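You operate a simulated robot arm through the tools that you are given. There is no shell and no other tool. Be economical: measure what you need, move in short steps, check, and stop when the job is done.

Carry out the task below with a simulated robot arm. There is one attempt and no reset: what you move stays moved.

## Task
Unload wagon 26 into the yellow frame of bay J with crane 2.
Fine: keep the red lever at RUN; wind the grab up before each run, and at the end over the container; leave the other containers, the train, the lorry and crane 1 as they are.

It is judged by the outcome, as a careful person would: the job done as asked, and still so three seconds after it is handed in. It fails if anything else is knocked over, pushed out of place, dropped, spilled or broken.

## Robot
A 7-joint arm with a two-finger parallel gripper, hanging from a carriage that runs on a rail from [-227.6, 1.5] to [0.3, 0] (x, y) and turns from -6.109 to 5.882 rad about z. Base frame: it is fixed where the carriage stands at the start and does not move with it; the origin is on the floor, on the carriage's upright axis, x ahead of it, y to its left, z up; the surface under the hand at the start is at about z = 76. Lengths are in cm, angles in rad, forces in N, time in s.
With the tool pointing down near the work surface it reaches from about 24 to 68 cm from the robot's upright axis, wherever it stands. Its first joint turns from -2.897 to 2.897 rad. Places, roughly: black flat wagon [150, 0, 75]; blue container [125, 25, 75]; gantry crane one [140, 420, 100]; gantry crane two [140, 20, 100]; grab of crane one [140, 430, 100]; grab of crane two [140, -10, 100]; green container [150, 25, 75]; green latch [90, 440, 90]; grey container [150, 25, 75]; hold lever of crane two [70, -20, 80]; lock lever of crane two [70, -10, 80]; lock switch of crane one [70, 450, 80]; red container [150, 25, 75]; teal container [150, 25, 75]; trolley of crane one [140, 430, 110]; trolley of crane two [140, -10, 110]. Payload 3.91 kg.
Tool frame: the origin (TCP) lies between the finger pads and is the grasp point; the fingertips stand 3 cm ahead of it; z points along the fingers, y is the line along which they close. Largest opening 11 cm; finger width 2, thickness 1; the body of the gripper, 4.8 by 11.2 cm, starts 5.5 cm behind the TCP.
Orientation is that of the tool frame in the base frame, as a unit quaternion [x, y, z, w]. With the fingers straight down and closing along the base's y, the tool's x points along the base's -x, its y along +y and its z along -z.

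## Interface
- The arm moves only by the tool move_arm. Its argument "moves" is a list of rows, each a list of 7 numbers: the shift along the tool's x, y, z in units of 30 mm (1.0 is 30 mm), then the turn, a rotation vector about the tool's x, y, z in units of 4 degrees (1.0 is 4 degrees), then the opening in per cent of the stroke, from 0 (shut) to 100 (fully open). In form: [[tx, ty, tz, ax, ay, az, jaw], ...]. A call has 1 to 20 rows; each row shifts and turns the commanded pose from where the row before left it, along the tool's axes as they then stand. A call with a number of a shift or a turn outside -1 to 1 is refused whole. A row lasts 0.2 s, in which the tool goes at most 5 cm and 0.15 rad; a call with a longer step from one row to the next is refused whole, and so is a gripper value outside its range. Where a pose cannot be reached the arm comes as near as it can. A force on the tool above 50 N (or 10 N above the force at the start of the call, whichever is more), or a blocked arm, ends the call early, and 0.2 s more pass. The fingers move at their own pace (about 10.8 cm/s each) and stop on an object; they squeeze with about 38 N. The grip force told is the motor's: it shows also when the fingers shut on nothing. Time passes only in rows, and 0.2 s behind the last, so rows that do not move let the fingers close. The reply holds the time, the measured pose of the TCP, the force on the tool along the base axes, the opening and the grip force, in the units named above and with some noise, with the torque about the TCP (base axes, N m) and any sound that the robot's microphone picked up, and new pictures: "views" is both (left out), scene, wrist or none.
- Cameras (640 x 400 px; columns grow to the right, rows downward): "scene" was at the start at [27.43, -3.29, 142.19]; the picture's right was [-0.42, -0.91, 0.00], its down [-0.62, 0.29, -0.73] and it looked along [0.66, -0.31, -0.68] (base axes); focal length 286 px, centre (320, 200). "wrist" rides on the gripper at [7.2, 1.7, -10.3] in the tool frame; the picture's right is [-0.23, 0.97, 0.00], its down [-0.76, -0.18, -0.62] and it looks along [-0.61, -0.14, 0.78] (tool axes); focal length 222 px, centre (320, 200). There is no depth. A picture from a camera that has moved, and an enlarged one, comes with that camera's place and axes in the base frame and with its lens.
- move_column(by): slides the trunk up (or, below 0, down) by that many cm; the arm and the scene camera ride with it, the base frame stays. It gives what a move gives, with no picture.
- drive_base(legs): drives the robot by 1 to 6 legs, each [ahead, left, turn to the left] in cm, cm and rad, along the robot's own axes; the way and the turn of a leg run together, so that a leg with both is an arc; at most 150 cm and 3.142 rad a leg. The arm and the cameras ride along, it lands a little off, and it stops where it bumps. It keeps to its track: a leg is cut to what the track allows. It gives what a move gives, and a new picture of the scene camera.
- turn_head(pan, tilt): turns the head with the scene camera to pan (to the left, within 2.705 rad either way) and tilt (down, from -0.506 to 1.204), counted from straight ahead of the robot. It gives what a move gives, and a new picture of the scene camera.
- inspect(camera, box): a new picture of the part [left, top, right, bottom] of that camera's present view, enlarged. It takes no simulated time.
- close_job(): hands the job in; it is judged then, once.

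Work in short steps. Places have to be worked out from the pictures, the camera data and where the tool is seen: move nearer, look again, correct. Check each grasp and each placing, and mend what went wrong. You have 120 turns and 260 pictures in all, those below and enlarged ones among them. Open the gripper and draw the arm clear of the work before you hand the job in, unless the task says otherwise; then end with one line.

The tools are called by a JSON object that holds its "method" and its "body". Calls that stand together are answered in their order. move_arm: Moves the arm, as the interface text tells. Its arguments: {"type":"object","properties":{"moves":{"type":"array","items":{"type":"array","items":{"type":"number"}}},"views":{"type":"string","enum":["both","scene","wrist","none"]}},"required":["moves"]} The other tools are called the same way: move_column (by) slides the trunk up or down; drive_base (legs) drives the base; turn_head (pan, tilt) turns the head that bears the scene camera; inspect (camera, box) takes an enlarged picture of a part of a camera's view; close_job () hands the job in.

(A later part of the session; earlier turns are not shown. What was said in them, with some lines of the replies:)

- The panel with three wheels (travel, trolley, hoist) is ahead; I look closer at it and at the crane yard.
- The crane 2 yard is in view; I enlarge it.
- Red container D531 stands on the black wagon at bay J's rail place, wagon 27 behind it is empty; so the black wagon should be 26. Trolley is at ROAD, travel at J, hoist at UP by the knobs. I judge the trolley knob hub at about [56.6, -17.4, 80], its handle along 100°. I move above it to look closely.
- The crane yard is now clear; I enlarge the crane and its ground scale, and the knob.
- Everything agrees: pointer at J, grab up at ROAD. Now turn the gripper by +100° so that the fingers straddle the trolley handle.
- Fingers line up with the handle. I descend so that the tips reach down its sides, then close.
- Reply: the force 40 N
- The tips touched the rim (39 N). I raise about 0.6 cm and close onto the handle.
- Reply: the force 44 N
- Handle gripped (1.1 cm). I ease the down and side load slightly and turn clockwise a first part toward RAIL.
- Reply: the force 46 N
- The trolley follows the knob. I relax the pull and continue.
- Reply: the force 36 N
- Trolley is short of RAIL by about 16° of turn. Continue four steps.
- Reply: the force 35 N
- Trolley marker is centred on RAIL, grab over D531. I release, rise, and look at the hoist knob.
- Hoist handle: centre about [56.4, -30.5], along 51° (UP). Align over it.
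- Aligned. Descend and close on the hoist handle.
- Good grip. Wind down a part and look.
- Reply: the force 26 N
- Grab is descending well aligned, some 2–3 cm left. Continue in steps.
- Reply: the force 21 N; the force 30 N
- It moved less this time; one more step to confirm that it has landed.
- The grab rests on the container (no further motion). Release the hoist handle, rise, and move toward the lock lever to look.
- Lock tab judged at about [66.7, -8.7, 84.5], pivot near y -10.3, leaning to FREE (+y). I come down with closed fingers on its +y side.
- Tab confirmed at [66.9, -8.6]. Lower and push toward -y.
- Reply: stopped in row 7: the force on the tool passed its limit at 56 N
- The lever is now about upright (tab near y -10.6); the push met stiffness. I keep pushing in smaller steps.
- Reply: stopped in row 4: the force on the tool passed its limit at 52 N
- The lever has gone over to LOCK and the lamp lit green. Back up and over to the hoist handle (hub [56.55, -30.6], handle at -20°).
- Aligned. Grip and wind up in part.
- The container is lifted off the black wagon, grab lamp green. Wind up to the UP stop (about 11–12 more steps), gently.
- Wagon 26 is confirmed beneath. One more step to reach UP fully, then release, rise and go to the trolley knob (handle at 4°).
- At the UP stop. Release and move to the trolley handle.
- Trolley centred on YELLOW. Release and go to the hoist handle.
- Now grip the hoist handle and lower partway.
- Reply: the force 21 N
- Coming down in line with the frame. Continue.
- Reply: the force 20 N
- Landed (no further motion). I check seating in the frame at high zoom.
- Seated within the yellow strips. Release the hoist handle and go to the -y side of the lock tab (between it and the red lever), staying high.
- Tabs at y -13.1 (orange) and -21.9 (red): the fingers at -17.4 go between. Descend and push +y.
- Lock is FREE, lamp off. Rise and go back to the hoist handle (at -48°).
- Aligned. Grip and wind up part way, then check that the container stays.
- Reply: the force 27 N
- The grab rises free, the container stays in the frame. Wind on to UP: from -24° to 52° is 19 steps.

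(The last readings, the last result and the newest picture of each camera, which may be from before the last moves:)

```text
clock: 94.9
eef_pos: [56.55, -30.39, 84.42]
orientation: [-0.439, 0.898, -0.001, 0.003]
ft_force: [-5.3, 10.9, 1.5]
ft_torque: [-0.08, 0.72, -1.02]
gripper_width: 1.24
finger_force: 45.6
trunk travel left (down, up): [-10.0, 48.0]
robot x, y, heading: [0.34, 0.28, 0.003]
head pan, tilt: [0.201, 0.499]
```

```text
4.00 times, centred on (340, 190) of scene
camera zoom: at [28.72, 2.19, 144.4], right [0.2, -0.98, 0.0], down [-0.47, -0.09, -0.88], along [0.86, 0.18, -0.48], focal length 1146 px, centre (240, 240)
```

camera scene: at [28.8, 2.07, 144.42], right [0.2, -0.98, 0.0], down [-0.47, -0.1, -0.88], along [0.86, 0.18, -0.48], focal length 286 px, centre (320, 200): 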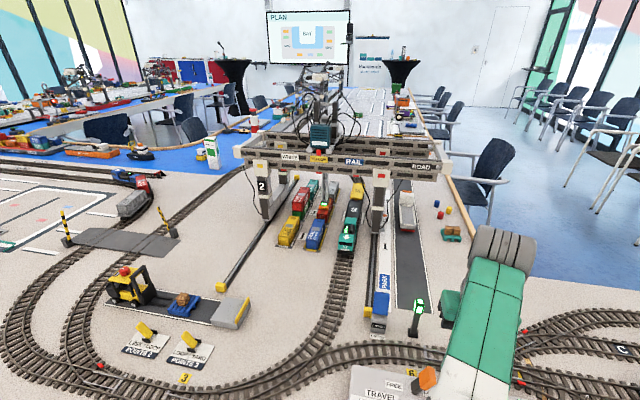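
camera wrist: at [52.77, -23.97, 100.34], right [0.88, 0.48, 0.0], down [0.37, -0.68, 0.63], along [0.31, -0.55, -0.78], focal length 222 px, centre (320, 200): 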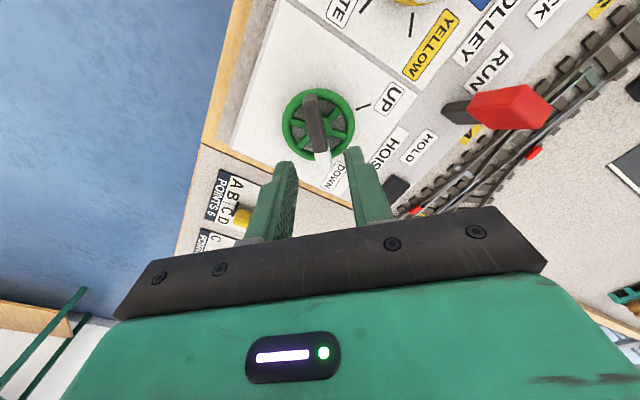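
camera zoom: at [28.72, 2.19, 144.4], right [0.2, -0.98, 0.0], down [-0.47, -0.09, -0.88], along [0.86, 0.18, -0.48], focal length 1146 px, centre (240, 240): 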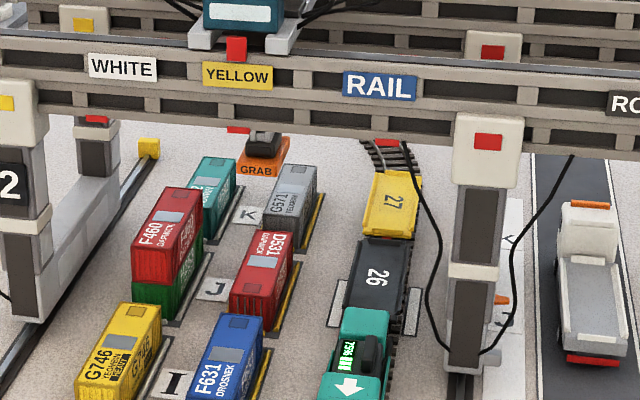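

Grab fully up at the stop, over the container in yellow bay J. Release the handle and draw the arm clear.

{"method": "move_arm", "body": {"moves": [[0, 0, 0, 0, 0, 0, 27], [0, 0, 0, 0, 0, 0, 27], [0, 0, -0.3, 0, 0, 0, 27], [0, 0, -1, 0, 0, 0, 27], [0, 0, -1, 0, 0, 0, 40], [0, 0, -1, 0, 0, 0, 60], [0, 0, -1, 0, 0, 0, 100], [0, 0, -1, 0, 0, 0, 100], [0, 0, -1, 0, 0, 0, 100], [0, 0, -1, 0, 0, 0, 100], [0, 0, 0, 0, 0, 0, 100]], "views": "both"}}

{"method": "inspect", "body": {"camera": "scene", "box": [280, 140, 400, 240]}}

{"method": "inspect", "body": {"camera": "wrist", "box": [160, 60, 480, 220]}}

```text
clock: 97.3
eef_pos: [56.71, -30.69, 106.51]
orientation: [-0.439, 0.899, -0.001, 0.002]
ft_force: [-0.1, 0.2, -0.8]
ft_torque: [0.0, 0.0, -0.03]
gripper_width: 11.0
finger_force: 0.1
trunk travel left (down, up): [-10.0, 48.0]
robot x, y, heading: [0.01, 0.05, -0.0]
head pan, tilt: [0.201, 0.499]
camera scene: at [28.81, 2.06, 144.42], right [0.2, -0.98, 0.0], down [-0.47, -0.1, -0.88], along [0.86, 0.18, -0.48], focal length 286 px, centre (320, 200)
camera wrist: at [50.67, -35.38, 116.89], right [-0.63, 0.78, 0.0], down [0.61, 0.49, 0.63], along [0.49, 0.39, -0.78], focal length 222 px, centre (320, 200)
```

scene: 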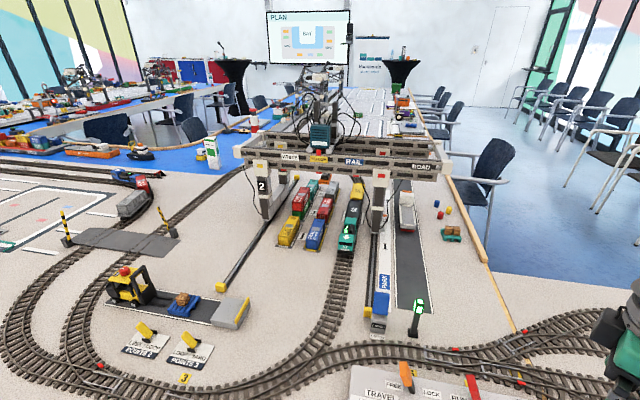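
wrist: 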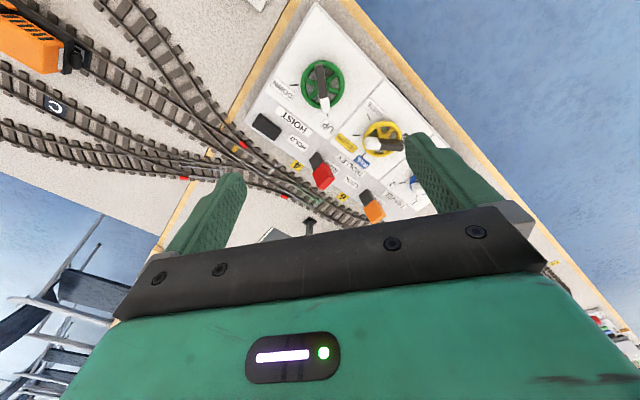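

```text
4.00 times, centred on (340, 190) of scene
camera zoom: at [28.81, 2.06, 144.42], right [0.2, -0.98, 0.0], down [-0.47, -0.1, -0.88], along [0.86, 0.18, -0.48], focal length 1146 px, centre (240, 240)
```

zoom: 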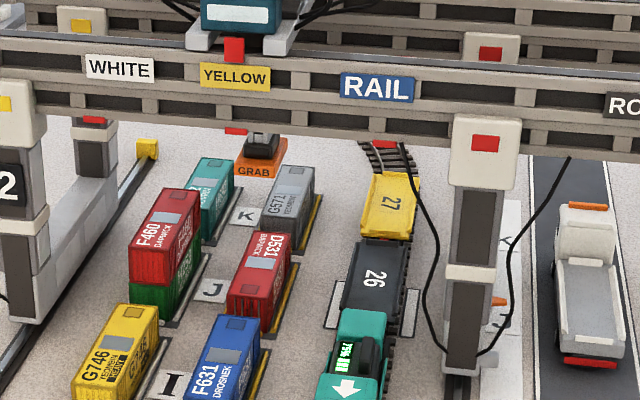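

```text
2.00 times, centred on (320, 140) of wrist
camera zoom: at [50.67, -35.38, 116.89], right [-0.63, 0.78, 0.0], down [0.61, 0.49, 0.63], along [0.49, 0.39, -0.78], focal length 444 px, centre (320, 320)
```

zoom: 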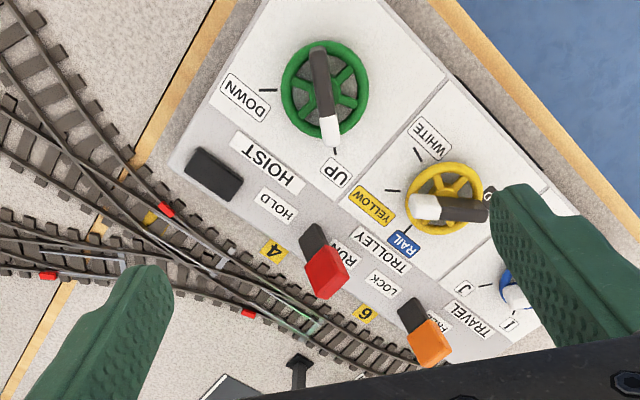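

Everything stands as asked: container in yellow bay J, grab up above it, lock FREE, red lever at RUN, arm clear.

{"method": "close_job", "body": {}}

```text
The job is handed in.
```

Wagon 26 is unloaded: container D531 stands in the yellow frame of bay J, and crane 2's grab is free and wound up over it. The red lever stayed at RUN, and the other containers, the train, the lorry and crane 1 were left as they were.
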